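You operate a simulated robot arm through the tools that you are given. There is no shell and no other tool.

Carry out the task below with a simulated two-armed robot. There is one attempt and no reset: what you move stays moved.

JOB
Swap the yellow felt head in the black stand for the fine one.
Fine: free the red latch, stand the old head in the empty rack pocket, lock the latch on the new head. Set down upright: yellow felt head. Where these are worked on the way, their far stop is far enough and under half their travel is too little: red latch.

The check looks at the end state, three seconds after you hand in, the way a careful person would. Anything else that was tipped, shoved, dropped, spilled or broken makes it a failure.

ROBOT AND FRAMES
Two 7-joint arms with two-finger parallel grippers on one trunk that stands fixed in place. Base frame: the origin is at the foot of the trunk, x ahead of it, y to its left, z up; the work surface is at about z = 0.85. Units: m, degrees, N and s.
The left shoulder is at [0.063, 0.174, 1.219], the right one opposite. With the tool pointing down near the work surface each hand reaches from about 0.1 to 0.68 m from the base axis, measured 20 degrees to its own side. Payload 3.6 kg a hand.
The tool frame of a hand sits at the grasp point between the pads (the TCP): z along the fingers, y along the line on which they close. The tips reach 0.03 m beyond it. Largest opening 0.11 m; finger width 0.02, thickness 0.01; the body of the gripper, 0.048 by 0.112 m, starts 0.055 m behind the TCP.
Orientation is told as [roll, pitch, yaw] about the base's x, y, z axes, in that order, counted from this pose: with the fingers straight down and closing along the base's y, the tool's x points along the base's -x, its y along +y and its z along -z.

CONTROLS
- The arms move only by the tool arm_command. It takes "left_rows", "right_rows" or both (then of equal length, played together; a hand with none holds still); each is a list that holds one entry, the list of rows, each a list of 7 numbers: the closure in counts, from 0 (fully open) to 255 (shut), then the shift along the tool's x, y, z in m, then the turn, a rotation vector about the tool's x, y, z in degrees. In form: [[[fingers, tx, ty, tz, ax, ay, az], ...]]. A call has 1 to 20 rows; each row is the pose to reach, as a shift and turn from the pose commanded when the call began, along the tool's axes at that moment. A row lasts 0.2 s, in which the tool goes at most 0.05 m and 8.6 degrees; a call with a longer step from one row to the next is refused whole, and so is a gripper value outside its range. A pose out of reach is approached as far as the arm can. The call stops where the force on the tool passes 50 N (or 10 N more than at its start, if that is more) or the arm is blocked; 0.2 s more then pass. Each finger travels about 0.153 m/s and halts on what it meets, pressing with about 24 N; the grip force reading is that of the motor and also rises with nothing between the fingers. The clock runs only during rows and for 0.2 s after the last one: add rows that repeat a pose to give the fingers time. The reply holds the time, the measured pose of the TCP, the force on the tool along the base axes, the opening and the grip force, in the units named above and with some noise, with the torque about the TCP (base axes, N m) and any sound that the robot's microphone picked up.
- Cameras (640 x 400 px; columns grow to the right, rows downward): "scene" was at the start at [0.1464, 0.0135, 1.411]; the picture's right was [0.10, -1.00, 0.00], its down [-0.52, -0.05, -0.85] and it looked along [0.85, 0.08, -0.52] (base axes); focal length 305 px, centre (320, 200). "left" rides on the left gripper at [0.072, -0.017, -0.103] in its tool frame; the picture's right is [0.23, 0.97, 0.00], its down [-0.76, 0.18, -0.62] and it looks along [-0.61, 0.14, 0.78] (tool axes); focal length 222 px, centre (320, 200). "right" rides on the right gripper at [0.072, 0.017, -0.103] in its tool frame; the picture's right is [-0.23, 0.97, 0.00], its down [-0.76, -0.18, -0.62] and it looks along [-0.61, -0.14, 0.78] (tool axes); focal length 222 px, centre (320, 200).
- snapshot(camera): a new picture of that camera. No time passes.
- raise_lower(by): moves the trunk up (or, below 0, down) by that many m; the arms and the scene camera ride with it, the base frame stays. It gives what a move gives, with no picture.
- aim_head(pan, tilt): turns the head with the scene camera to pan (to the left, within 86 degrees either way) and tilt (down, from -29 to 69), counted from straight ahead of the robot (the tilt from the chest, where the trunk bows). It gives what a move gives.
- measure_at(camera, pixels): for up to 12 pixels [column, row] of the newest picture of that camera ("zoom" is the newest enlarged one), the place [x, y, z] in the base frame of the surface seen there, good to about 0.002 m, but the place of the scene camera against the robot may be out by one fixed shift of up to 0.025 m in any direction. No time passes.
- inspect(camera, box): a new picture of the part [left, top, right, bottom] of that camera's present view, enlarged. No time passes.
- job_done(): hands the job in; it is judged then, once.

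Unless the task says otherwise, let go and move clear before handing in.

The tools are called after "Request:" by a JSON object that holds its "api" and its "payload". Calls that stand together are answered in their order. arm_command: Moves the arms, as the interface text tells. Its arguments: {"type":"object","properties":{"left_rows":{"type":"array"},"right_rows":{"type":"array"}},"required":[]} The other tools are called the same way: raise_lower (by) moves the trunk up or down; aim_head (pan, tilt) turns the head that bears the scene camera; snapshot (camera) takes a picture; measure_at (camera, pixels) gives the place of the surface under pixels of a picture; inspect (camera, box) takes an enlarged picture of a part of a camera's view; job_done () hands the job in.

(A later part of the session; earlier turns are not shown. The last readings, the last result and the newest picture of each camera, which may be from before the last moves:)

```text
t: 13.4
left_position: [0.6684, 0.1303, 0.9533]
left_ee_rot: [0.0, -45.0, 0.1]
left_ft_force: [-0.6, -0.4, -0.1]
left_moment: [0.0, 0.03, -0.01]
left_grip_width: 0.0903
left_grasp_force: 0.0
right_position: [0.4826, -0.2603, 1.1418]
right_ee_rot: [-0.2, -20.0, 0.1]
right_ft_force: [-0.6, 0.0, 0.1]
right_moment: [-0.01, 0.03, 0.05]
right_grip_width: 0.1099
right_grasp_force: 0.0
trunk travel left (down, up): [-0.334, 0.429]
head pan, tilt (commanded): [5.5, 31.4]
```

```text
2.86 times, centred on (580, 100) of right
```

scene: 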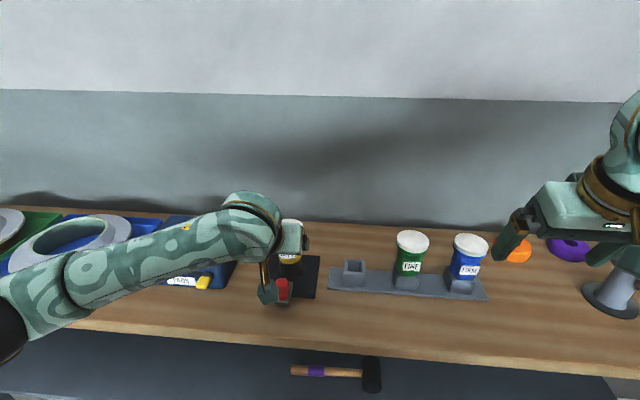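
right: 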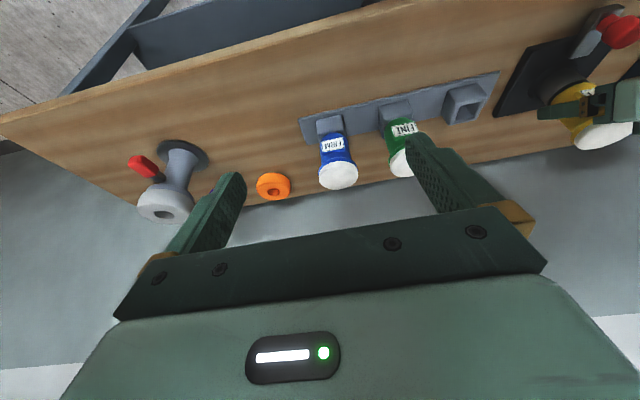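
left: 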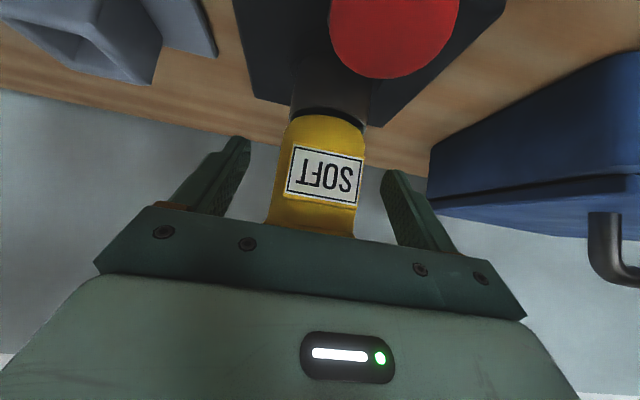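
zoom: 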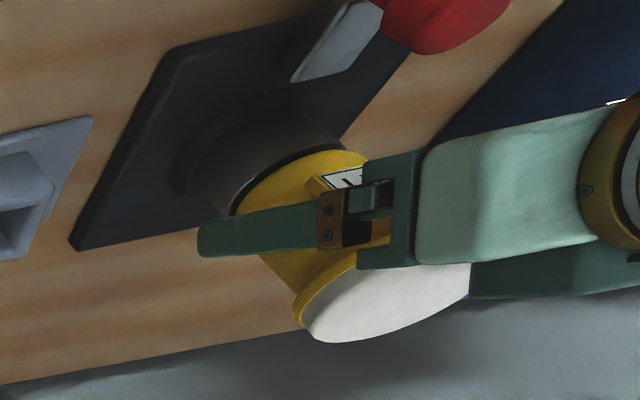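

The finger lies across the yellow body between collar and flange. Closing now.

Request:
{"api": "arm_command", "payload": {"left_rows": [[[110, 0, 0, 0, 0, 0, 0], [128, 0, 0, 0, 0, 0, 0], [160, 0, 0, 0, 0, 0, 0], [255, 0, 0, 0, 0, 0, 0], [255, 0, 0, 0, 0, 0, 0], [255, 0, 0, 0, 0, 0, 0]]]}}

Request:
{"api": "snapshot", "payload": {"camera": "left"}}

Request:
{"api": "inspect", "payload": {"camera": "right", "box": [520, 30, 640, 170]}}

```text
t: 14.8
left_position: [0.6681, 0.1298, 0.9513]
left_ee_rot: [0.1, -45.0, 0.1]
left_ft_force: [0.2, -0.1, 0.6]
left_moment: [0.02, 0.01, 0.02]
left_grip_width: 0.0531
left_grasp_force: 24.2
right_position: [0.4833, -0.2606, 1.1412]
right_ee_rot: [0.1, -19.9, 0.1]
right_ft_force: [0.8, -0.5, -0.4]
right_moment: [0.0, -0.02, 0.04]
right_grip_width: 0.1101
right_grasp_force: 0.1
trunk travel left (down, up): [-0.334, 0.429]
head pan, tilt (commanded): [5.5, 31.4]
```

```text
taken
```

left: 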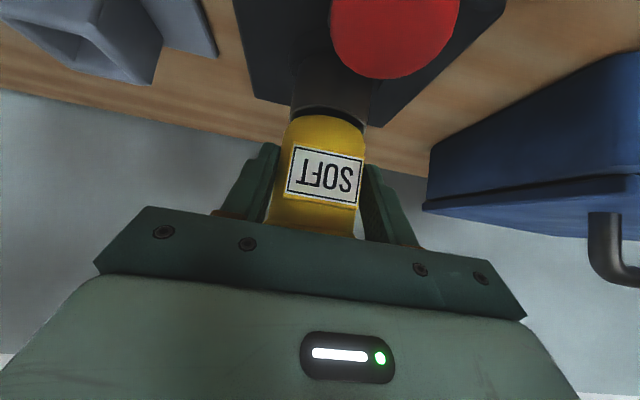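

```text
2.86 times, centred on (580, 100) of right
```

zoom: 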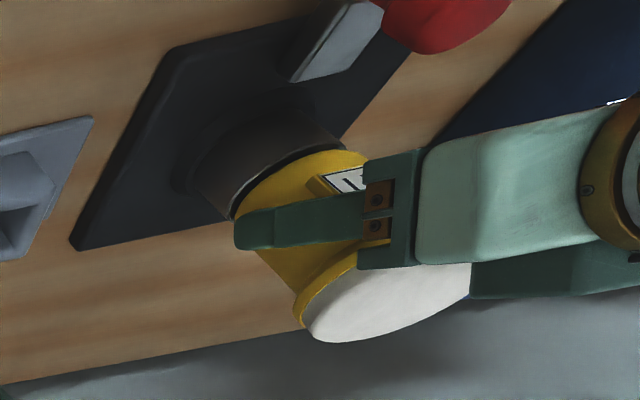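

Gripped at 0.053 m with no side force. Lifting straight up slowly, 2 cm first, watching the force.

Request:
{"api": "arm_command", "payload": {"left_rows": [[[255, -0.0035, 0, -0.0035, 0, 0, 0], [255, -0.007, 0, -0.007, 0, 0, 0], [255, -0.0106, 0, -0.0106, 0, 0, 0], [255, -0.0141, 0, -0.0141, 0, 0, 0], [255, -0.0141, 0, -0.0141, 0, 0, 0]]]}}

Request:
{"api": "snapshot", "payload": {"camera": "left"}}

Request:
{"api": "inspect", "payload": {"camera": "right", "box": [520, 30, 640, 170]}}

```text
t: 16.0
left_position: [0.6692, 0.1292, 0.9714]
left_ee_rot: [-0.1, -44.9, 0.0]
left_ft_force: [0.1, -0.3, -3.4]
left_moment: [-0.01, 0.07, -0.02]
left_grip_width: 0.0532
left_grasp_force: 23.8
right_position: [0.4845, -0.2603, 1.141]
right_ee_rot: [-0.1, -20.1, 0.2]
right_ft_force: [-0.5, -0.5, -0.3]
right_moment: [0.03, 0.01, -0.01]
right_grip_width: 0.11
right_grasp_force: 0.0
trunk travel left (down, up): [-0.334, 0.429]
head pan, tilt (commanded): [5.5, 31.4]
```

```text
taken
```

left: 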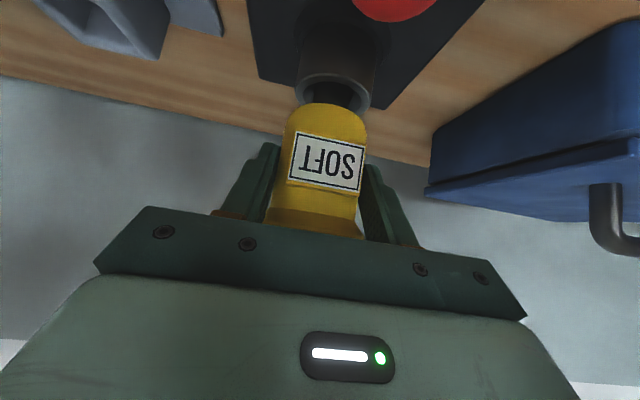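

```text
2.86 times, centred on (580, 100) of right
```

zoom: 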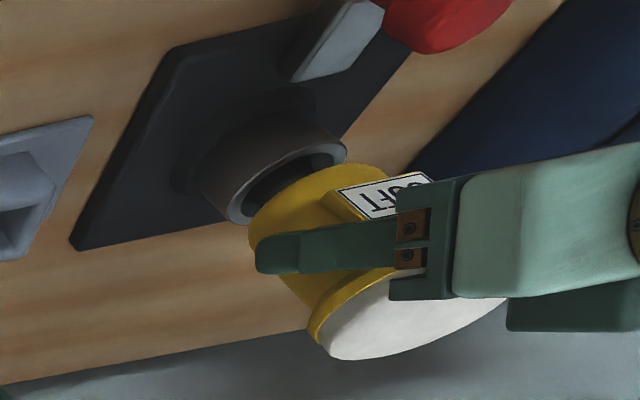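

The head is coming out freely (3.4 N weight). Lifting another 6 cm to clear the shank.

Request:
{"api": "arm_command", "payload": {"left_rows": [[[255, -0.0085, 0, -0.0085, 0, 0, 0], [255, -0.017, 0, -0.017, 0, 0, 0], [255, -0.0255, 0, -0.0255, 0, 0, 0], [255, -0.034, 0, -0.034, 0, 0, 0], [255, -0.0424, 0, -0.0424, 0, 0, 0], [255, -0.0424, 0, -0.0424, 0, 0, 0]]]}}

Request:
{"api": "snapshot", "payload": {"camera": "left"}}

Request:
{"api": "snapshot", "payload": {"camera": "right"}}

Request:
{"api": "snapshot", "payload": {"camera": "scene"}}

```text
t: 17.4
left_position: [0.6696, 0.1292, 1.0319]
left_ee_rot: [0.0, -44.9, 0.0]
left_ft_force: [-0.1, 0.1, -2.3]
left_moment: [0.03, 0.08, -0.02]
left_grip_width: 0.0533
left_grasp_force: 23.8
right_position: [0.4838, -0.2611, 1.1404]
right_ee_rot: [-0.1, -19.9, 0.1]
right_ft_force: [0.0, 0.4, 0.7]
right_moment: [-0.02, 0.0, 0.02]
right_grip_width: 0.11
right_grasp_force: 0.0
trunk travel left (down, up): [-0.334, 0.429]
head pan, tilt (commanded): [5.5, 31.4]
```

```text
taken
```

left: 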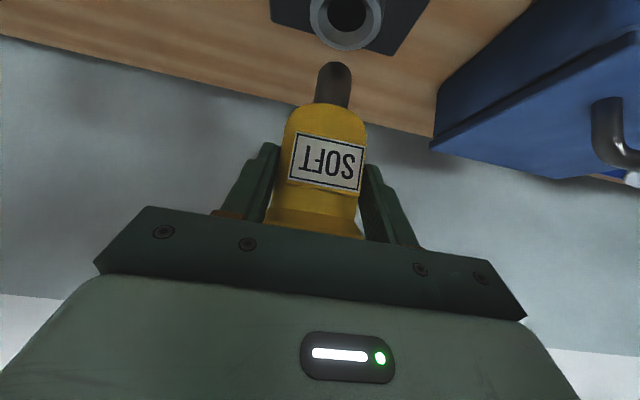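

```text
taken
```

right: 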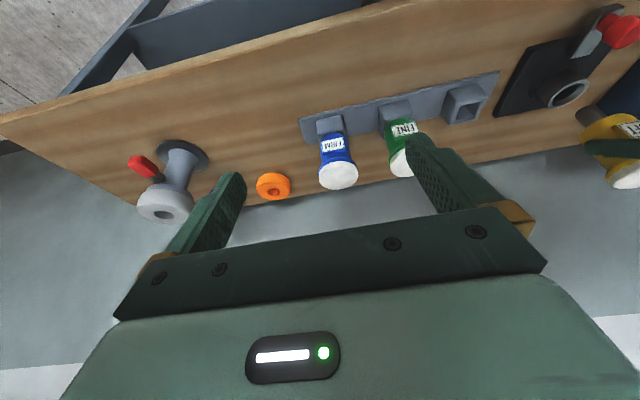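

```text
taken
```

scene: 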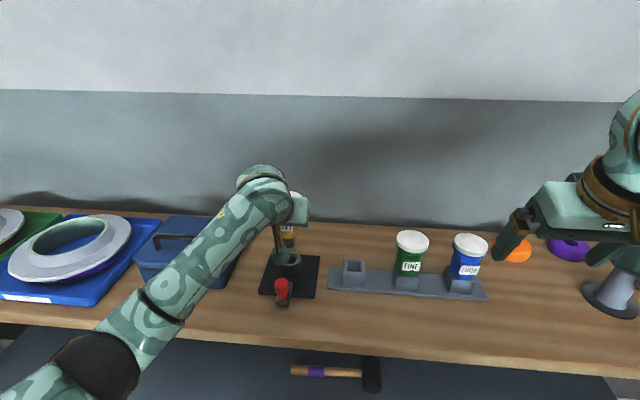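

The head is out, showing a round dark shank with a rounded tip. I'll measure shank length, position and the collar hole.

Request:
{"api": "inspect", "payload": {"camera": "left", "box": [270, 0, 410, 130]}}

Request:
{"api": "measure_at", "payload": {"camera": "zoom", "pixels": [[295, 210], [295, 250], [295, 300], [220, 270], [365, 270], [292, 192], [200, 60], [340, 75], [512, 80], [420, 205], [355, 60], [350, 150]]}}

Request:
{"api": "measure_at", "payload": {"camera": "left", "pixels": [[333, 64], [332, 80], [317, 90], [350, 95], [332, 100], [330, 110], [325, 120], [284, 130], [366, 135], [320, 215], [270, 215], [360, 225]]}}

```text
3.08 times, centred on (340, 65) of left
```

zoom: 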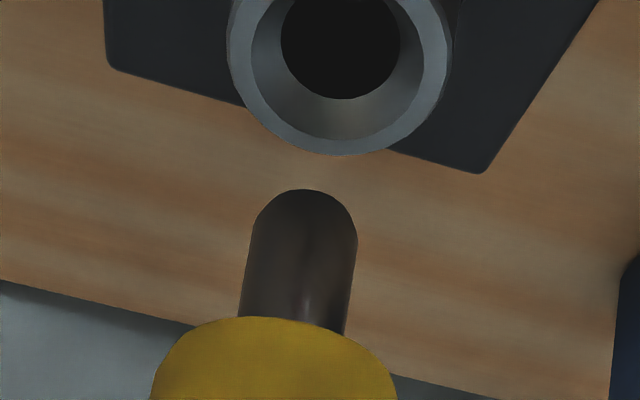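

```text
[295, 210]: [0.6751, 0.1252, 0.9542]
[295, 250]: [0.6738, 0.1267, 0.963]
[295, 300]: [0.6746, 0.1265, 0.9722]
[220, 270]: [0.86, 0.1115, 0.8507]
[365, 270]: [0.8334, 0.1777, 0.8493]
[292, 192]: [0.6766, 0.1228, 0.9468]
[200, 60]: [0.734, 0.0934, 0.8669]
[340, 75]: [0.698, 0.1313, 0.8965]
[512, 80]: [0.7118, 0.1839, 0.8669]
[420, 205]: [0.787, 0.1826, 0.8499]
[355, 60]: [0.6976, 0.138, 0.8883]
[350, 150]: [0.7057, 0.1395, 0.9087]
```

```text
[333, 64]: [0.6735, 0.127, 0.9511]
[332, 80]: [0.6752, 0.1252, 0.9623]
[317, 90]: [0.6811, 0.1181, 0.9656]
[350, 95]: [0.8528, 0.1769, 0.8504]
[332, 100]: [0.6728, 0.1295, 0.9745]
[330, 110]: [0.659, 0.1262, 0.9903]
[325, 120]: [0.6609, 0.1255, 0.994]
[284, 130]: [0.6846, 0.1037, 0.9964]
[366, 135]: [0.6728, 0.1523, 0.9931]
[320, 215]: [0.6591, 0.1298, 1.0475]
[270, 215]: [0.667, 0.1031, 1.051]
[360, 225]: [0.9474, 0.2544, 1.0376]
```

Shank is round, ~0.023 m wide and ~0.04 m long (tip at z≈0.947 now); the pocket hole is 0.03 m. I'll carry the head sideways to above the pocket at y≈-0.019.

Request:
{"api": "arm_command", "payload": {"left_rows": [[[255, 0, -0.02, 0, 0, 0, 0], [255, 0, -0.045, 0, 0, 0, 0], [255, 0, -0.075, 0, 0, 0, 0], [255, 0, -0.105, 0, 0, 0, 0], [255, 0, -0.13, 0, 0, 0, 0], [255, 0, -0.1485, 0, 0, 0, 0], [255, 0, -0.1485, 0, 0, 0, 0]]]}}

Request:
{"api": "snapshot", "payload": {"camera": "left"}}

Request:
{"api": "snapshot", "payload": {"camera": "right"}}

Request:
{"api": "snapshot", "payload": {"camera": "scene"}}

```text
t: 19.0
left_position: [0.6703, -0.0191, 1.0324]
left_ee_rot: [0.1, -44.9, 0.1]
left_ft_force: [-1.0, -0.3, -2.8]
left_moment: [-0.02, 0.05, -0.02]
left_grip_width: 0.0531
left_grasp_force: 24.0
right_position: [0.4836, -0.2608, 1.1408]
right_ee_rot: [-0.1, -20.0, 0.0]
right_ft_force: [-0.3, 0.3, -0.1]
right_moment: [-0.01, -0.01, -0.03]
right_grip_width: 0.1099
right_grasp_force: 0.0
trunk travel left (down, up): [-0.334, 0.429]
head pan, tilt (commanded): [5.5, 31.4]
```

```text
taken
```

left: 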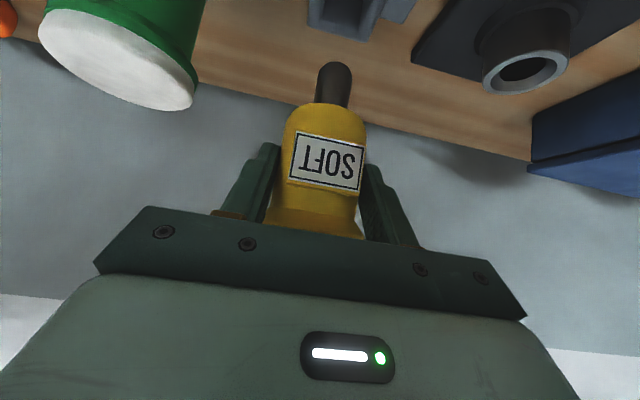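

```text
taken
```

right: 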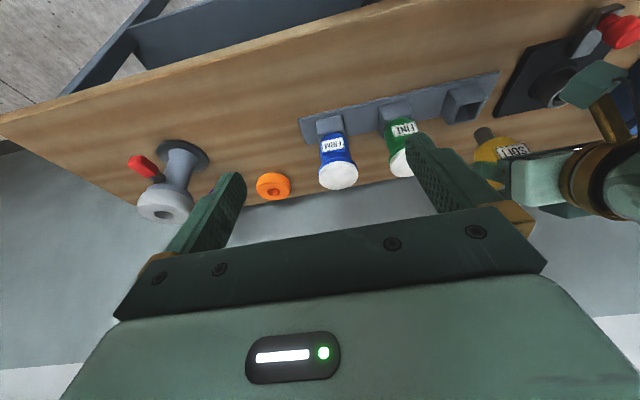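

```text
taken
```

scene: 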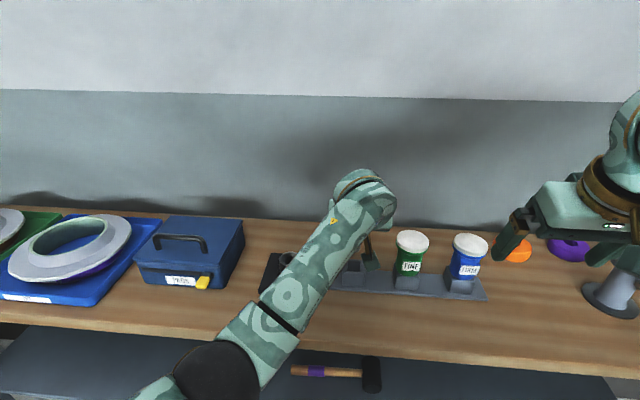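

Request:
{"api": "inspect", "payload": {"camera": "left", "box": [290, 0, 430, 110]}}

Request:
{"api": "measure_at", "payload": {"camera": "zoom", "pixels": [[100, 60], [320, 150], [190, 60], [300, 100], [130, 110], [400, 60], [190, 290], [250, 300], [150, 330], [265, 345], [200, 240], [200, 350]]}}

Request:
{"api": "inspect", "payload": {"camera": "right", "box": [420, 60, 560, 200]}}

```text
3.64 times, centred on (360, 55) of left
```

zoom: 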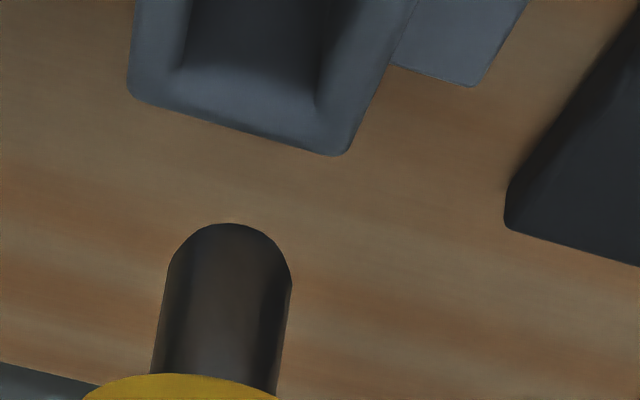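

```text
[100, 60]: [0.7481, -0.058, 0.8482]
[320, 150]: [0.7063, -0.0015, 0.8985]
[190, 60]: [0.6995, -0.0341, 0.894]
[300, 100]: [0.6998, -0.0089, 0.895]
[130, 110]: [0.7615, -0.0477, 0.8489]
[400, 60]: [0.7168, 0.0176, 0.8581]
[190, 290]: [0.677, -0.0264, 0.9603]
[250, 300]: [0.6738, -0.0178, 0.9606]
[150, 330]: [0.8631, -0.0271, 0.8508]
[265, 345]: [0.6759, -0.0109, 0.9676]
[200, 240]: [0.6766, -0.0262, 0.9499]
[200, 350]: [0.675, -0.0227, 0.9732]
```

```text
2.86 times, centred on (490, 130) of right
```

zoom: 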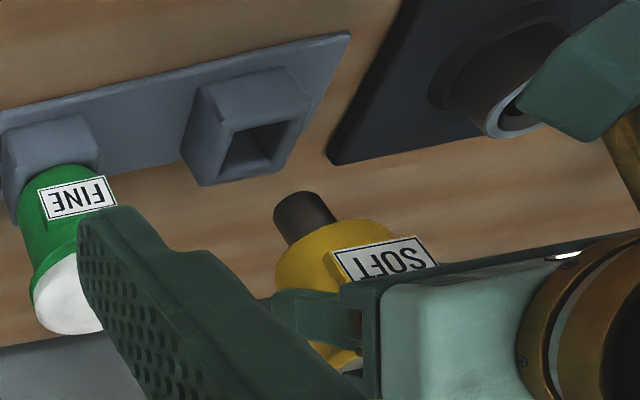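

Request:
{"api": "inspect", "payload": {"camera": "left", "box": [290, 0, 430, 110]}}

Request:
{"api": "measure_at", "payload": {"camera": "zoom", "pixels": [[164, 310], [287, 310], [225, 310], [225, 230], [225, 260], [180, 68], [314, 103], [325, 60], [183, 20], [340, 10], [140, 40], [375, 60]]}}

Request:
{"api": "measure_at", "payload": {"camera": "right", "pixels": [[478, 130], [493, 130], [485, 129], [485, 136], [472, 108], [480, 110], [466, 115], [473, 96], [460, 100], [489, 95], [467, 124], [492, 117]]}}

```text
3.64 times, centred on (360, 55) of left
```

zoom: 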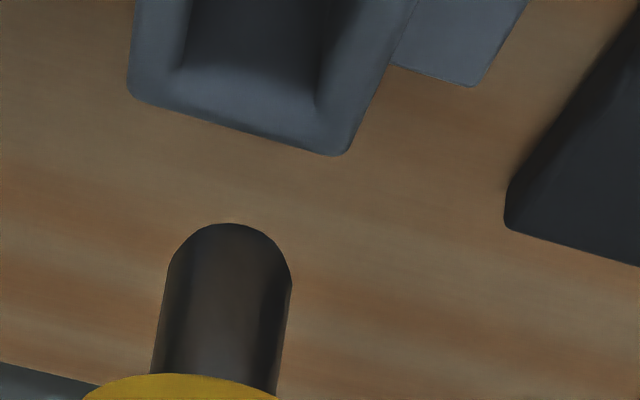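

```text
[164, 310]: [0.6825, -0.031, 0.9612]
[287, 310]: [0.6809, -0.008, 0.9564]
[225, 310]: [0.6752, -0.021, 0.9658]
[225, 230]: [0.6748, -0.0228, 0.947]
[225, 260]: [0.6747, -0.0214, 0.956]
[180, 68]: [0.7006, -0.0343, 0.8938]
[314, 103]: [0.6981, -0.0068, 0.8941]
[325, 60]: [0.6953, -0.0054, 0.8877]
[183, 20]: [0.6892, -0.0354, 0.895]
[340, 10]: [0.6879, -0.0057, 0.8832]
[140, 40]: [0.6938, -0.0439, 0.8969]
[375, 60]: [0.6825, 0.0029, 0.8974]
```

```text
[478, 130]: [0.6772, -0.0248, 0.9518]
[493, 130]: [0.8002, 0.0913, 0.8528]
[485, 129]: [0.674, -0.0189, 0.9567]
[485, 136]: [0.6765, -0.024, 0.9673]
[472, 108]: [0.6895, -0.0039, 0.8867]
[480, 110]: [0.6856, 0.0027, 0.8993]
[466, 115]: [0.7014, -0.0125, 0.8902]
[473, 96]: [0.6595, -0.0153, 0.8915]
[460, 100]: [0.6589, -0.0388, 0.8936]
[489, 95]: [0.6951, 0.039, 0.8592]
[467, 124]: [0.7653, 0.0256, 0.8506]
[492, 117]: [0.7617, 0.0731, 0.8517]
```

The shank centre is ≈ [0.685, -0.0195] and the hole centre ≈ [0.6845, -0.020], so it's aligned within a millimetre. Lowering into the pocket, stopping short of the seat first.

Request:
{"api": "arm_command", "payload": {"left_rows": [[[255, 0.0113, -0.0005, 0.0099, 0, 0, 0], [255, 0.0219, -0.0005, 0.0205, 0, 0, 0], [255, 0.0325, -0.0005, 0.0311, 0, 0, 0], [255, 0.0396, -0.0005, 0.0382, 0, 0, 0], [255, 0.0467, -0.0005, 0.0453, 0, 0, 0], [255, 0.0537, -0.0005, 0.0523, 0, 0, 0], [255, 0.0537, -0.0005, 0.0523, 0, 0, 0]]]}}

Request:
{"api": "snapshot", "payload": {"camera": "left"}}

Request:
{"api": "inspect", "payload": {"camera": "right", "box": [420, 60, 560, 200]}}

```text
t: 20.6
left_position: [0.6684, -0.0183, 0.9569]
left_ee_rot: [0.0, -44.9, 0.0]
left_ft_force: [-0.3, 0.5, -2.8]
left_moment: [-0.02, 0.05, 0.0]
left_grip_width: 0.0532
left_grasp_force: 23.9
right_position: [0.483, -0.2616, 1.1409]
right_ee_rot: [-0.1, -20.0, 0.1]
right_ft_force: [0.7, 0.1, 0.6]
right_moment: [0.02, -0.01, -0.04]
right_grip_width: 0.11
right_grasp_force: 0.0
trunk travel left (down, up): [-0.334, 0.429]
head pan, tilt (commanded): [5.5, 31.4]
```

```text
taken
```

left: 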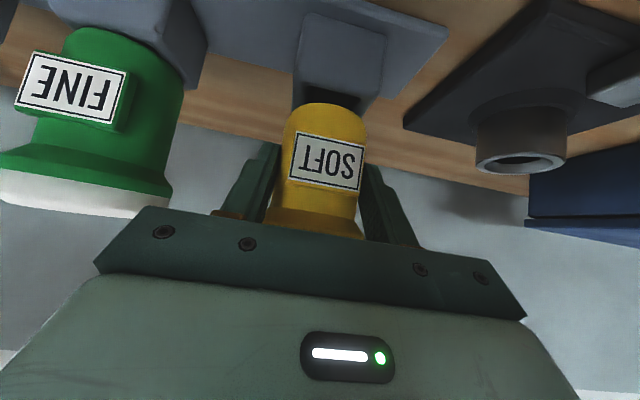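

```text
2.86 times, centred on (490, 130) of right
```

zoom: 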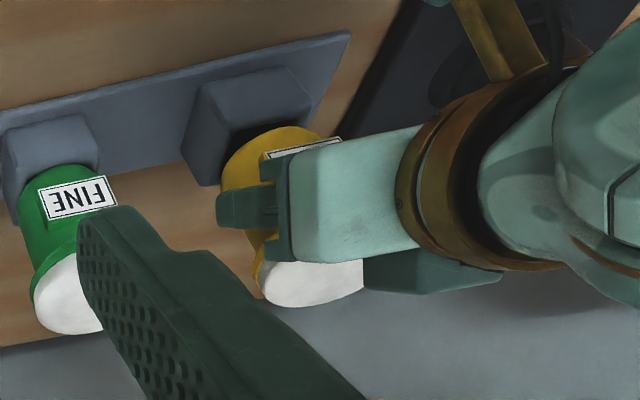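

No contact force; the shank is inside the hole. Continuing slowly to the seat (about 1.6 cm more).

Request:
{"api": "arm_command", "payload": {"left_rows": [[[255, 0.0035, 0, 0.0035, 0, 0, 0], [255, 0.0071, 0, 0.0071, 0, 0, 0], [255, 0.0092, 0, 0.0092, 0, 0, 0], [255, 0.0106, 0, 0.0106, 0, 0, 0], [255, 0.012, 0, 0.012, 0, 0, 0], [255, 0.012, 0, 0.012, 0, 0, 0]]]}}

Request:
{"api": "inspect", "payload": {"camera": "left", "box": [240, 20, 440, 240]}}

Request:
{"api": "inspect", "payload": {"camera": "right", "box": [420, 60, 560, 200]}}

```text
t: 22.0
left_position: [0.6682, -0.0197, 0.9427]
left_ee_rot: [0.1, -45.0, 0.1]
left_ft_force: [5.7, 0.3, 15.2]
left_moment: [0.46, -0.63, 0.05]
left_grip_width: 0.0532
left_grasp_force: 23.8
right_position: [0.4822, -0.2613, 1.1414]
right_ee_rot: [0.0, -20.1, 0.1]
right_ft_force: [-0.1, -0.1, 0.6]
right_moment: [0.01, 0.02, 0.01]
right_grip_width: 0.1098
right_grasp_force: 0.2
trunk travel left (down, up): [-0.334, 0.429]
head pan, tilt (commanded): [5.5, 31.4]
```

```text
1.82 times, centred on (340, 130) of left
```

zoom: 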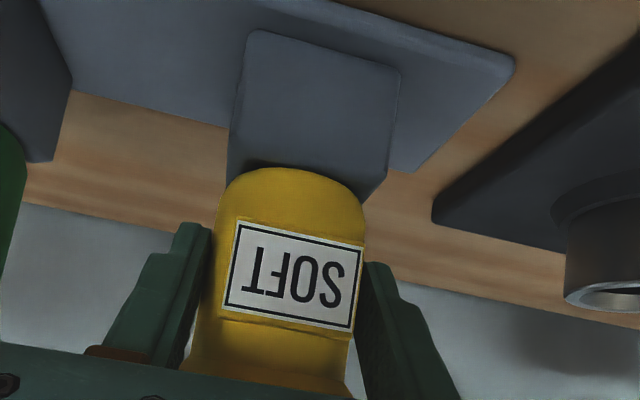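

```text
2.86 times, centred on (490, 130) of right
```

zoom: 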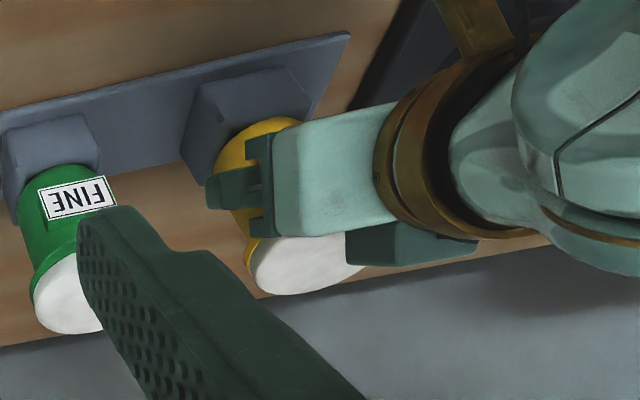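

Contact at z≈0.943 with ~18 N, about where the seat should be. I'll relax the press slightly, check the readings, and measure the cap height against the green one.

Request:
{"api": "arm_command", "payload": {"left_rows": [[[255, -0.0012, 0, -0.0012, 0, 0, 0], [255, -0.0018, 0, -0.0012, 0, 0, 0], [255, -0.0018, 0, -0.0012, 0, 0, 0]]]}}

Request:
{"api": "snapshot", "payload": {"camera": "right"}}

Request:
{"api": "measure_at", "payload": {"camera": "right", "pixels": [[520, 155], [535, 155], [515, 150], [530, 160], [402, 165], [404, 172], [476, 110], [485, 112], [470, 90], [395, 112]]}}

Request:
{"api": "inspect", "payload": {"camera": "right", "box": [440, 70, 560, 180]}}

```text
t: 22.8
left_position: [0.6682, -0.0197, 0.941]
left_ee_rot: [0.1, -44.7, 0.0]
left_ft_force: [0.2, 0.2, -1.7]
left_moment: [-0.03, 0.01, 0.01]
left_grip_width: 0.053
left_grasp_force: 24.5
right_position: [0.485, -0.2618, 1.1408]
right_ee_rot: [0.1, -20.0, 0.0]
right_ft_force: [0.3, 0.1, 0.0]
right_moment: [-0.02, 0.04, 0.01]
right_grip_width: 0.11
right_grasp_force: 0.0
trunk travel left (down, up): [-0.334, 0.429]
head pan, tilt (commanded): [5.5, 31.4]
```

```text
taken
```

right: 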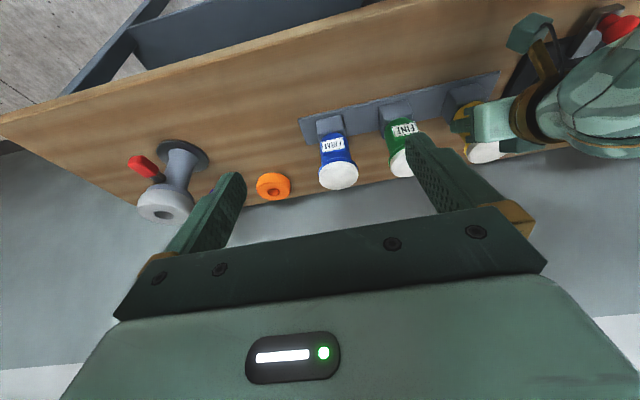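

```text
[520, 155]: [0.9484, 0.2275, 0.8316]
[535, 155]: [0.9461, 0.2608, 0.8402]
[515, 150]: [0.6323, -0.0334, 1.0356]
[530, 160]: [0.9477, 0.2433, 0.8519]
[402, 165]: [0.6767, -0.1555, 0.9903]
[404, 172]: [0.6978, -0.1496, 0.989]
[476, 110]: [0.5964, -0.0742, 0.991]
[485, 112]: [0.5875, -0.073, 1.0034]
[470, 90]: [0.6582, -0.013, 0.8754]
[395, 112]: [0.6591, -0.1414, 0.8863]
```

```text
3.64 times, centred on (500, 125) of right
```

zoom: 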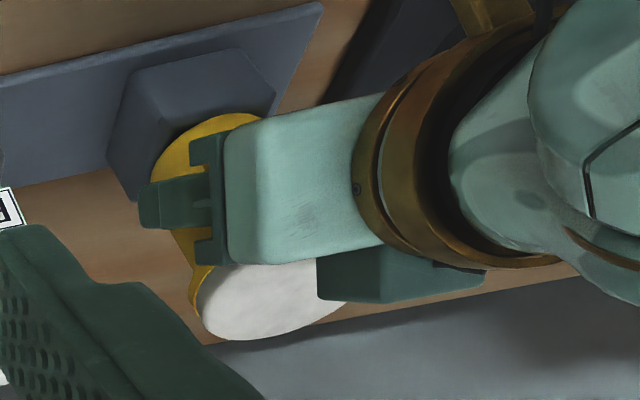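

Request:
{"api": "measure_at", "payload": {"camera": "right", "pixels": [[482, 157], [476, 155], [488, 152], [484, 160], [404, 168], [398, 168]]}}

Request:
{"api": "inspect", "payload": {"camera": "left", "box": [240, 20, 440, 240]}}

Request:
{"api": "measure_at", "payload": {"camera": "zoom", "pixels": [[290, 150], [290, 158], [290, 166], [290, 172], [290, 180], [290, 195], [370, 180], [370, 190], [240, 170], [290, 80]]}}

```text
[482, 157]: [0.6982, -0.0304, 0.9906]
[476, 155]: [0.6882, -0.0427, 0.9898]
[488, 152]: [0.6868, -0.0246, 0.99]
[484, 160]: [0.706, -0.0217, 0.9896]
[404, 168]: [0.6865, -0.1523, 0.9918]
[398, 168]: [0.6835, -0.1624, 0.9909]
```

```text
1.82 times, centred on (340, 130) of left
```

zoom: 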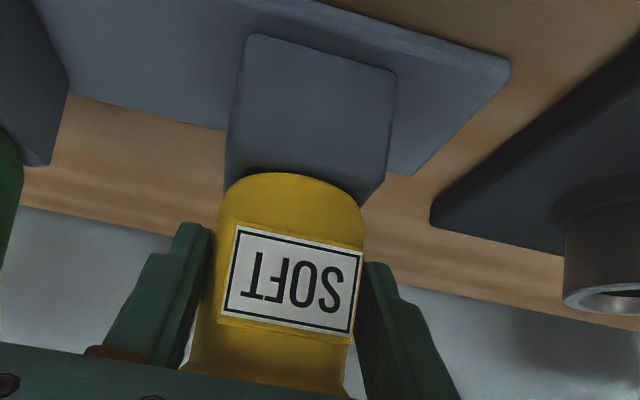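

```text
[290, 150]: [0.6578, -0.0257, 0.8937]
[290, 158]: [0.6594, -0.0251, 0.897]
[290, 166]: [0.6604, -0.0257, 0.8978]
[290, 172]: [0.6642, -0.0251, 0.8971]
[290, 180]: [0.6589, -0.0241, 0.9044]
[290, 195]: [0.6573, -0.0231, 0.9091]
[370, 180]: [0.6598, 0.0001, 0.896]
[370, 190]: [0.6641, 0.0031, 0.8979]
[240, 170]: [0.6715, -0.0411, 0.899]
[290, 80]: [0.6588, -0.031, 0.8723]
```

The yellow cap top is at z 0.990, same as the green one, so it's seated and upright. Opening the fingers and backing out along the tool axis.

Request:
{"api": "arm_command", "payload": {"left_rows": [[[180, 0, 0, 0, 0, 0, 0], [110, 0, 0, 0, 0, 0, 0], [60, 0, 0, 0, 0, 0, 0], [46, 0, 0, 0, 0, 0, 0], [46, 0, 0, 0, 0, 0, 0], [46, 0, 0, -0.02, 0, 0, 0], [46, 0, 0, -0.05, 0, 0, 0], [46, 0, 0, -0.085, 0, 0, 0], [46, 0, 0, -0.12, 0, 0, 0], [46, 0, 0, -0.15, 0, 0, 0], [46, 0, 0, -0.15, 0, 0, 0]]]}}

Request:
{"api": "snapshot", "payload": {"camera": "left"}}

Request:
{"api": "snapshot", "payload": {"camera": "right"}}

Request:
{"api": "snapshot", "payload": {"camera": "scene"}}

```text
t: 25.4
left_position: [0.5795, -0.0037, 1.0769]
left_ee_rot: [1.4, -48.6, 0.6]
left_ft_force: [0.1, 0.7, 0.7]
left_moment: [0.01, 0.02, 0.02]
left_grip_width: 0.0902
left_grasp_force: 0.1
right_position: [0.4842, -0.2619, 1.1414]
right_ee_rot: [0.0, -20.0, 0.1]
right_ft_force: [-0.2, 0.2, -0.1]
right_moment: [0.04, 0.0, 0.02]
right_grip_width: 0.11
right_grasp_force: 0.0
trunk travel left (down, up): [-0.334, 0.429]
head pan, tilt (commanded): [5.5, 31.4]
stopped in row 11 (left hand): the arm was blocked; the commanded pose is now the measured one
```

```text
taken
```

left: 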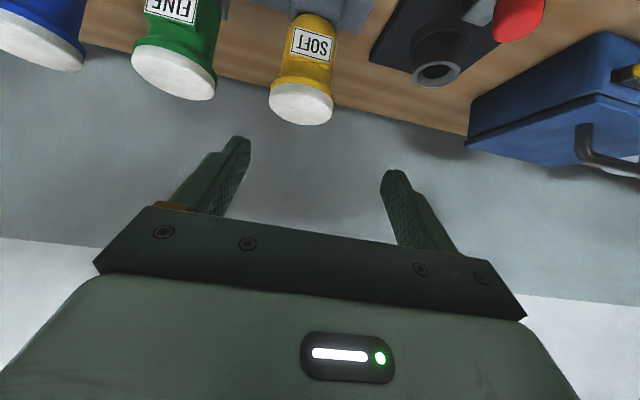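

```text
taken
```

right: 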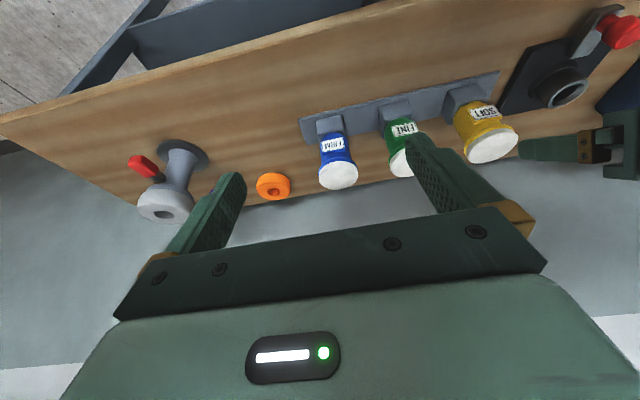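

```text
taken
```

scene: 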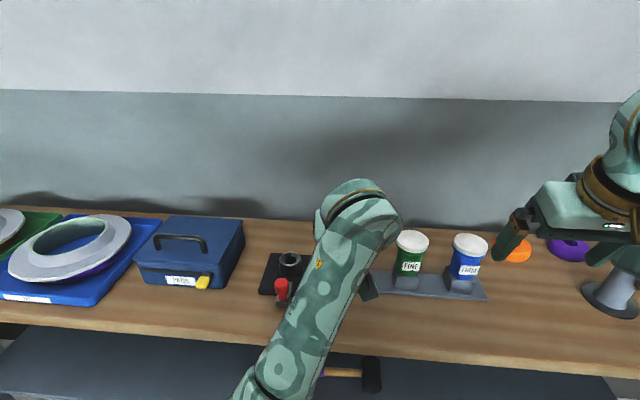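

The arm met a joint limit at the end of the retreat, but the hand is clear and the yellow head stands upright in the pocket (right view (487,130)). I'll move the left hand up and away to the left.

Request:
{"api": "arm_command", "payload": {"left_rows": [[[46, -0.01, 0.035, -0.01, 0, 0, 0], [46, -0.02, 0.07, -0.02, 0, 0, 0], [46, -0.03, 0.11, -0.03, 0, 3, 0], [46, -0.04, 0.15, -0.04, 0, 6, 0], [46, -0.05, 0.19, -0.05, 0, 10, 0], [46, -0.06, 0.23, -0.055, 0, 14, 0], [30, -0.06, 0.27, -0.06, 0, 18, 0], [0, -0.06, 0.31, -0.08, 0, 18, 0], [0, -0.06, 0.31, -0.08, 0, 18, 0]]]}}

Request:
{"api": "snapshot", "payload": {"camera": "scene"}}

Request:
{"api": "inspect", "payload": {"camera": "right", "box": [360, 60, 560, 190]}}

```text
t: 27.4
left_position: [0.5553, 0.3032, 1.176]
left_ee_rot: [0.9, -30.3, 0.8]
left_ft_force: [0.0, 0.3, -0.5]
left_moment: [0.0, 0.03, -0.01]
left_grip_width: 0.1099
left_grasp_force: 0.0
left hand out of reach, approached as far as the arm can: row 8, 9
right_position: [0.4836, -0.2614, 1.141]
right_ee_rot: [0.1, -19.9, 0.1]
right_ft_force: [0.3, -0.8, -0.7]
right_moment: [-0.01, -0.02, -0.01]
right_grip_width: 0.1101
right_grasp_force: 0.0
trunk travel left (down, up): [-0.334, 0.429]
head pan, tilt (commanded): [5.5, 31.4]
```

```text
taken
```

scene: 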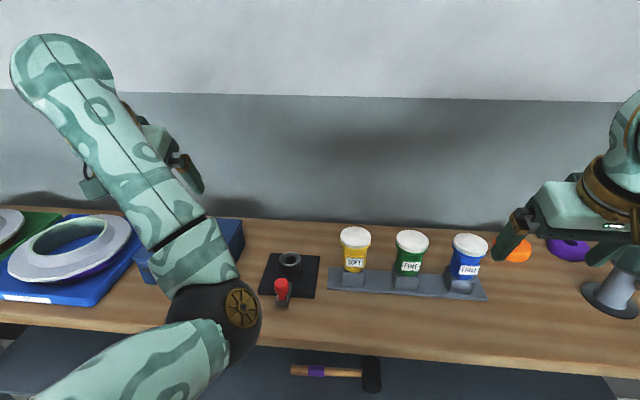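

```text
3.08 times, centred on (460, 125) of right
```

zoom: 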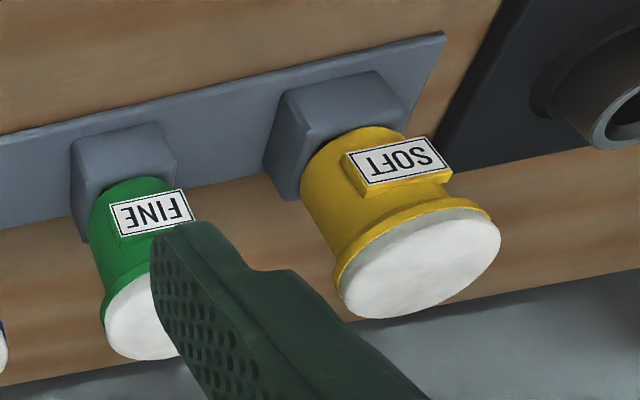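

All three heads stand in the rack and the stand is empty. The left elbow is now swung toward the middle; I'll measure where it is so the right arm can pass.

Request:
{"api": "measure_at", "payload": {"camera": "scene", "pixels": [[215, 310], [240, 305], [195, 240], [110, 170], [60, 70], [170, 360], [255, 330], [290, 258], [282, 288], [355, 236]]}}

```text
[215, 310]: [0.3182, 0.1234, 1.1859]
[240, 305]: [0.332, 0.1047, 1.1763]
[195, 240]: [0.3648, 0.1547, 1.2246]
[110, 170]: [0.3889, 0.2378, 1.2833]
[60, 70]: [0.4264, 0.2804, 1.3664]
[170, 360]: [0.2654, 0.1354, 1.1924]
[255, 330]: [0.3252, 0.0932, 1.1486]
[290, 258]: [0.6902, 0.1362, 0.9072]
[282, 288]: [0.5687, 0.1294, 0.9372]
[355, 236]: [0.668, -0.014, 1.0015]
```

The left elbow sits near [0.32, 0.11, 1.16], which could be in the right arm's way. I'll draw the left hand back and outward and look at the arm again.

Request:
{"api": "arm_command", "payload": {"left_rows": [[[0, 0.02, 0.01, -0.006, 0, 4, 0], [0, 0.04, 0.02, -0.012, 0, 8, 0], [0, 0.06, 0.03, -0.017, 0, 12, 0], [0, 0.085, 0.04, -0.023, 0, 16, 0], [0, 0.11, 0.05, -0.029, 0, 20, 0], [0, 0.11, 0.05, -0.029, 0, 20, 0]]]}}

Request:
{"api": "snapshot", "payload": {"camera": "scene"}}

```text
t: 28.8
left_position: [0.4544, 0.3819, 1.1447]
left_ee_rot: [0.8, -10.3, 1.2]
left_ft_force: [0.8, 0.3, 0.2]
left_moment: [-0.01, 0.02, 0.01]
left_grip_width: 0.1099
left_grasp_force: 0.1
left hand out of reach, approached as far as the arm can: row 1, 2, 3, 4, 5, 6
right_position: [0.4845, -0.2623, 1.1407]
right_ee_rot: [0.0, -20.0, 0.1]
right_ft_force: [0.7, -0.8, -0.4]
right_moment: [-0.01, 0.0, -0.04]
right_grip_width: 0.1103
right_grasp_force: 0.0
trunk travel left (down, up): [-0.334, 0.429]
head pan, tilt (commanded): [5.5, 31.4]
```

```text
taken
```

scene: 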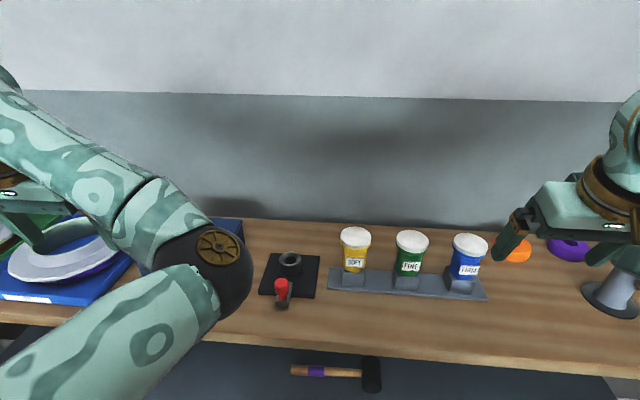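

The left elbow is still swung inward. I'll try raising the left hand toward its starting pose to unwind it.

Request:
{"api": "arm_command", "payload": {"left_rows": [[[0, -0.013, -0.02, -0.024, 0, 0, 0], [0, -0.026, -0.043, -0.048, 0, 0, 0], [0, -0.039, -0.065, -0.072, 0, 0, 0], [0, -0.052, -0.087, -0.096, 0, 0, 0], [0, -0.065, -0.109, -0.12, 0, 0, 0], [0, -0.076, -0.13, -0.144, 0, 0, 0], [0, -0.076, -0.13, -0.144, 0, 0, 0]]]}}

Request:
{"api": "snapshot", "payload": {"camera": "scene"}}

```text
t: 30.4
left_position: [0.5526, 0.293, 1.3173]
left_ee_rot: [0.8, -10.3, 1.2]
left_ft_force: [-0.6, 0.1, -0.2]
left_moment: [-0.02, 0.01, -0.03]
left_grip_width: 0.1103
left_grasp_force: 0.0
left hand out of reach, approached as far as the arm can: row 1, 2, 3, 4, 5, 6, 7
right_position: [0.4845, -0.2618, 1.1419]
right_ee_rot: [-0.1, -20.1, 0.0]
right_ft_force: [-0.3, -0.2, -0.6]
right_moment: [0.0, 0.0, 0.01]
right_grip_width: 0.1103
right_grasp_force: 0.0
trunk travel left (down, up): [-0.334, 0.429]
head pan, tilt (commanded): [5.5, 31.4]
```

```text
taken
```

scene: 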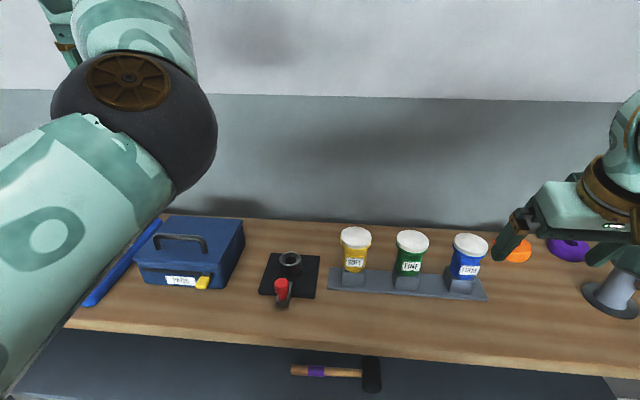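

The left elbow went up and inward and the arm is stuck near a joint limit. I'll retrace its path: bring the hand back to the middle at a safe height over the rack, where the arm was last free.

Request:
{"api": "arm_command", "payload": {"left_rows": [[[0, -0.006, -0.028, 0.026, 0, -5, 0], [0, -0.012, -0.056, 0.052, 0, -10, 0], [0, -0.018, -0.084, 0.079, 0, -15, 0], [0, -0.024, -0.112, 0.105, 0, -20, 0], [0, -0.03, -0.14, 0.132, 0, -25, 0], [0, -0.036, -0.168, 0.158, 0, -30, 0], [0, -0.042, -0.196, 0.185, 0, -35, 0], [0, -0.047, -0.223, 0.205, 0, -38, 0], [0, -0.047, -0.223, 0.205, 0, -38, 0]]]}}

Request:
{"api": "snapshot", "payload": {"camera": "scene"}}

```text
t: 32.4
left_position: [0.6394, 0.073, 1.1189]
left_ee_rot: [0.9, -48.4, 0.4]
left_ft_force: [-0.6, -0.2, -0.2]
left_moment: [0.02, 0.01, -0.02]
left_grip_width: 0.1098
left_grasp_force: 0.1
left hand out of reach, approached as far as the arm can: row 1, 2, 3, 4
right_position: [0.4834, -0.2607, 1.1416]
right_ee_rot: [0.0, -20.2, 0.0]
right_ft_force: [1.2, 1.0, -0.1]
right_moment: [0.0, 0.02, 0.02]
right_grip_width: 0.1099
right_grasp_force: 0.1
trunk travel left (down, up): [-0.334, 0.429]
head pan, tilt (commanded): [5.5, 31.4]
```

```text
taken
```

scene: 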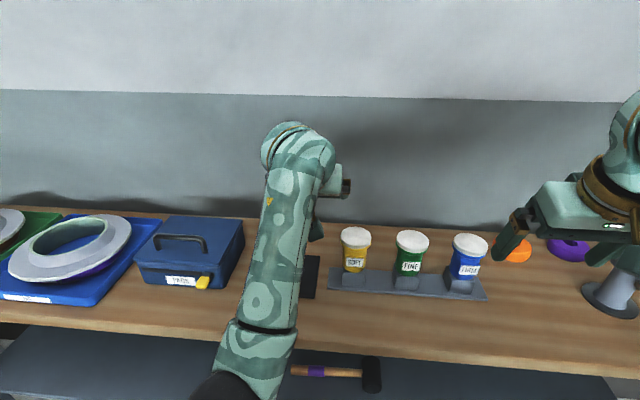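

The left arm is free again with the elbow low. I'll move it left gradually while keeping the hand forward and tilted.

Request:
{"api": "arm_command", "payload": {"left_rows": [[[0, 0, 0.03, 0, 0, 0, 0], [0, 0, 0.06, 0, 0, 0, 0], [0, 0, 0.09, 0, 0, 0, 0], [0, 0, 0.12, 0, 0, 0, 0], [0, 0, 0.15, 0, 0, 0, 0], [0, 0, 0.15, 0, 0, 0, 0]]]}}

Request:
{"api": "snapshot", "payload": {"camera": "scene"}}

```text
t: 33.8
left_position: [0.6355, 0.2224, 1.1227]
left_ee_rot: [1.0, -48.5, 0.5]
left_ft_force: [-0.5, -0.3, 0.1]
left_moment: [0.0, -0.02, 0.03]
left_grip_width: 0.11
left_grasp_force: 0.0
right_position: [0.4833, -0.2618, 1.1406]
right_ee_rot: [0.1, -20.1, 0.1]
right_ft_force: [0.6, -0.8, -0.7]
right_moment: [-0.02, -0.02, 0.03]
right_grip_width: 0.1101
right_grasp_force: 0.1
trunk travel left (down, up): [-0.334, 0.429]
head pan, tilt (commanded): [5.5, 31.4]
```

```text
taken
```

scene: 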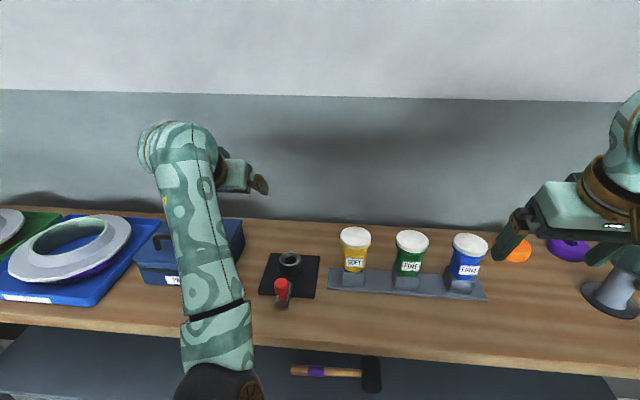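

The left elbow now hangs low near y≈0.1. I'll turn the left hand's yaw so the fingers point slightly right, which should push the elbow outward, and drift left.

Request:
{"api": "arm_command", "payload": {"left_rows": [[[0, 0, 0.01, 0, 5.6, 0, 5], [0, 0, 0.02, 0, 11.2, 0, 10], [0, 0, 0.03, 0, 16.9, 0, 14.9], [0, 0, 0.04, 0, 22.5, 0, 19.9], [0, 0.02, 0.05, -0.02, 22.5, 0, 19.9], [0, 0.04, 0.06, -0.04, 22.5, 0, 19.9], [0, 0.04, 0.06, -0.04, 22.5, 0, 19.9]]]}}

Request:
{"api": "snapshot", "payload": {"camera": "scene"}}

```text
t: 35.4
left_position: [0.5781, 0.2823, 1.1201]
left_ee_rot: [0.8, -48.1, -29.2]
left_ft_force: [0.1, -0.9, 0.3]
left_moment: [0.03, 0.02, 0.01]
left_grip_width: 0.1099
left_grasp_force: 0.0
right_position: [0.4841, -0.2602, 1.1408]
right_ee_rot: [0.1, -20.1, 0.0]
right_ft_force: [-0.1, -0.1, 0.4]
right_moment: [0.02, -0.02, -0.01]
right_grip_width: 0.1098
right_grasp_force: 0.1
trunk travel left (down, up): [-0.334, 0.429]
head pan, tilt (commanded): [5.5, 31.4]
```

```text
taken
```

scene: 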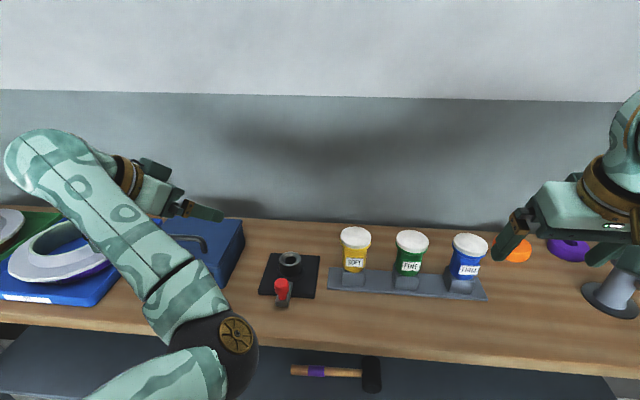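

The elbow still leans inward. I'll swing the left hand up and out to the far left, turning the fingers back, so that the whole arm stretches out to the side.

Request:
{"api": "arm_command", "payload": {"left_rows": [[[0, -0.0006, 0.018, -0.0233, -4.5, 0, -4], [0, -0.0012, 0.036, -0.0466, -8.9, 0, -8], [0, -0.0018, 0.054, -0.07, -13.4, 0, -12], [0, -0.0024, 0.072, -0.093, -17.8, 0, -16], [0, -0.003, 0.09, -0.1165, -22.3, 0, -20], [0, -0.003, 0.09, -0.1165, -22.3, 0, -20]]]}}

Request:
{"api": "snapshot", "payload": {"camera": "scene"}}

```text
t: 36.8
left_position: [0.5469, 0.4008, 1.203]
left_ee_rot: [0.7, -48.4, 0.8]
left_ft_force: [0.5, -0.2, 0.0]
left_moment: [0.01, 0.0, -0.03]
left_grip_width: 0.1101
left_grasp_force: 0.1
right_position: [0.4841, -0.2621, 1.1406]
right_ee_rot: [0.1, -20.0, 0.1]
right_ft_force: [-0.5, 0.1, 0.3]
right_moment: [0.0, 0.0, -0.01]
right_grip_width: 0.1098
right_grasp_force: 0.0
trunk travel left (down, up): [-0.334, 0.429]
head pan, tilt (commanded): [5.5, 31.4]
```

```text
taken
```

scene: 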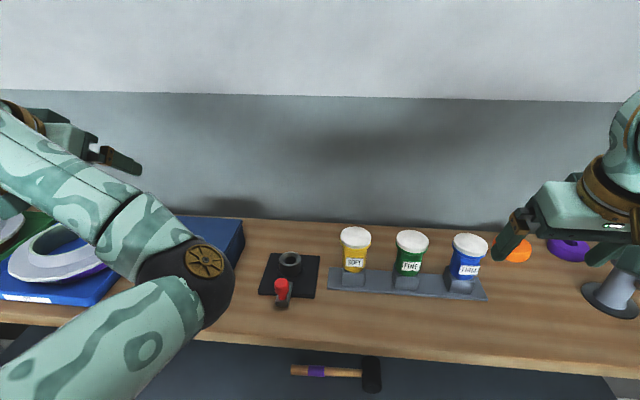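

Request:
{"api": "arm_command", "payload": {"left_rows": [[[0, 0.0133, 0.025, -0.015, -5, 0, -4.4], [0, 0.0266, 0.05, -0.03, -10, 0, -8.9], [0, 0.04, 0.075, -0.045, -15, 0, -13.3], [0, 0.0531, 0.1, -0.06, -20, 0, -17.7], [0, 0.0664, 0.125, -0.075, -25, 0, -22.2], [0, 0.0797, 0.15, -0.09, -29.9, 0, -26.6], [0, 0.0797, 0.15, -0.09, -29.9, 0, -26.6]]]}}

Request:
{"api": "snapshot", "payload": {"camera": "scene"}}

```text
t: 38.4
left_position: [0.424, 0.5473, 1.2032]
left_ee_rot: [0.6, -48.6, 40.9]
left_ft_force: [-0.3, -1.1, -1.0]
left_moment: [0.01, 0.0, -0.01]
left_grip_width: 0.1099
left_grasp_force: 0.0
right_position: [0.4838, -0.2615, 1.1417]
right_ee_rot: [0.0, -20.0, 0.1]
right_ft_force: [0.3, -0.1, 1.6]
right_moment: [0.04, 0.02, -0.01]
right_grip_width: 0.1099
right_grasp_force: 0.1
trunk travel left (down, up): [-0.334, 0.429]
head pan, tilt (commanded): [5.5, 31.4]
```

```text
taken
```

scene: 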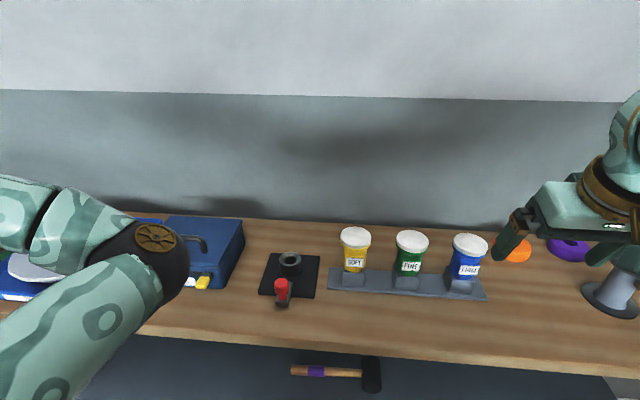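

The left arm is now well out to the side. I'll check its elbow position and then plan the right arm.

Request:
{"api": "measure_at", "payload": {"camera": "scene", "pixels": [[150, 240], [180, 265], [100, 310], [60, 230], [130, 300], [290, 258], [284, 285], [412, 238], [354, 235]]}}

Request:
{"api": "inspect", "payload": {"camera": "scene", "box": [240, 200, 500, 320]}}

```text
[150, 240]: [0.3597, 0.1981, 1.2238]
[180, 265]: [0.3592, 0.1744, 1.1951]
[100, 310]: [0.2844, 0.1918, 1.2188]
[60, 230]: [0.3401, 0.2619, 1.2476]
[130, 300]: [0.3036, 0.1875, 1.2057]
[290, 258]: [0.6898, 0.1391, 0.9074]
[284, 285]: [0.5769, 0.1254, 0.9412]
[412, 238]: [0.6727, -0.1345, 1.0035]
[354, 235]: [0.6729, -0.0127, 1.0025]
```

```text
2.46 times, centred on (370, 260) of scene
```

zoom: 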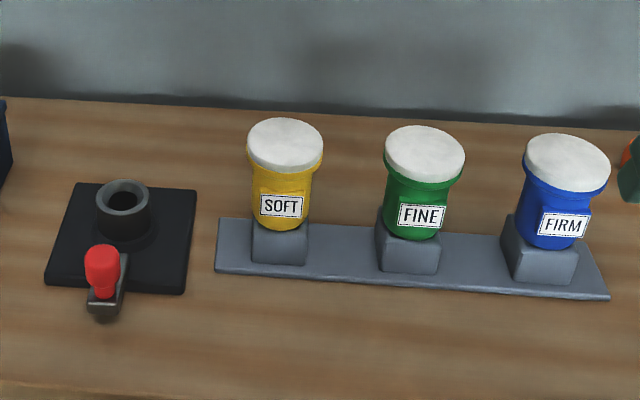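

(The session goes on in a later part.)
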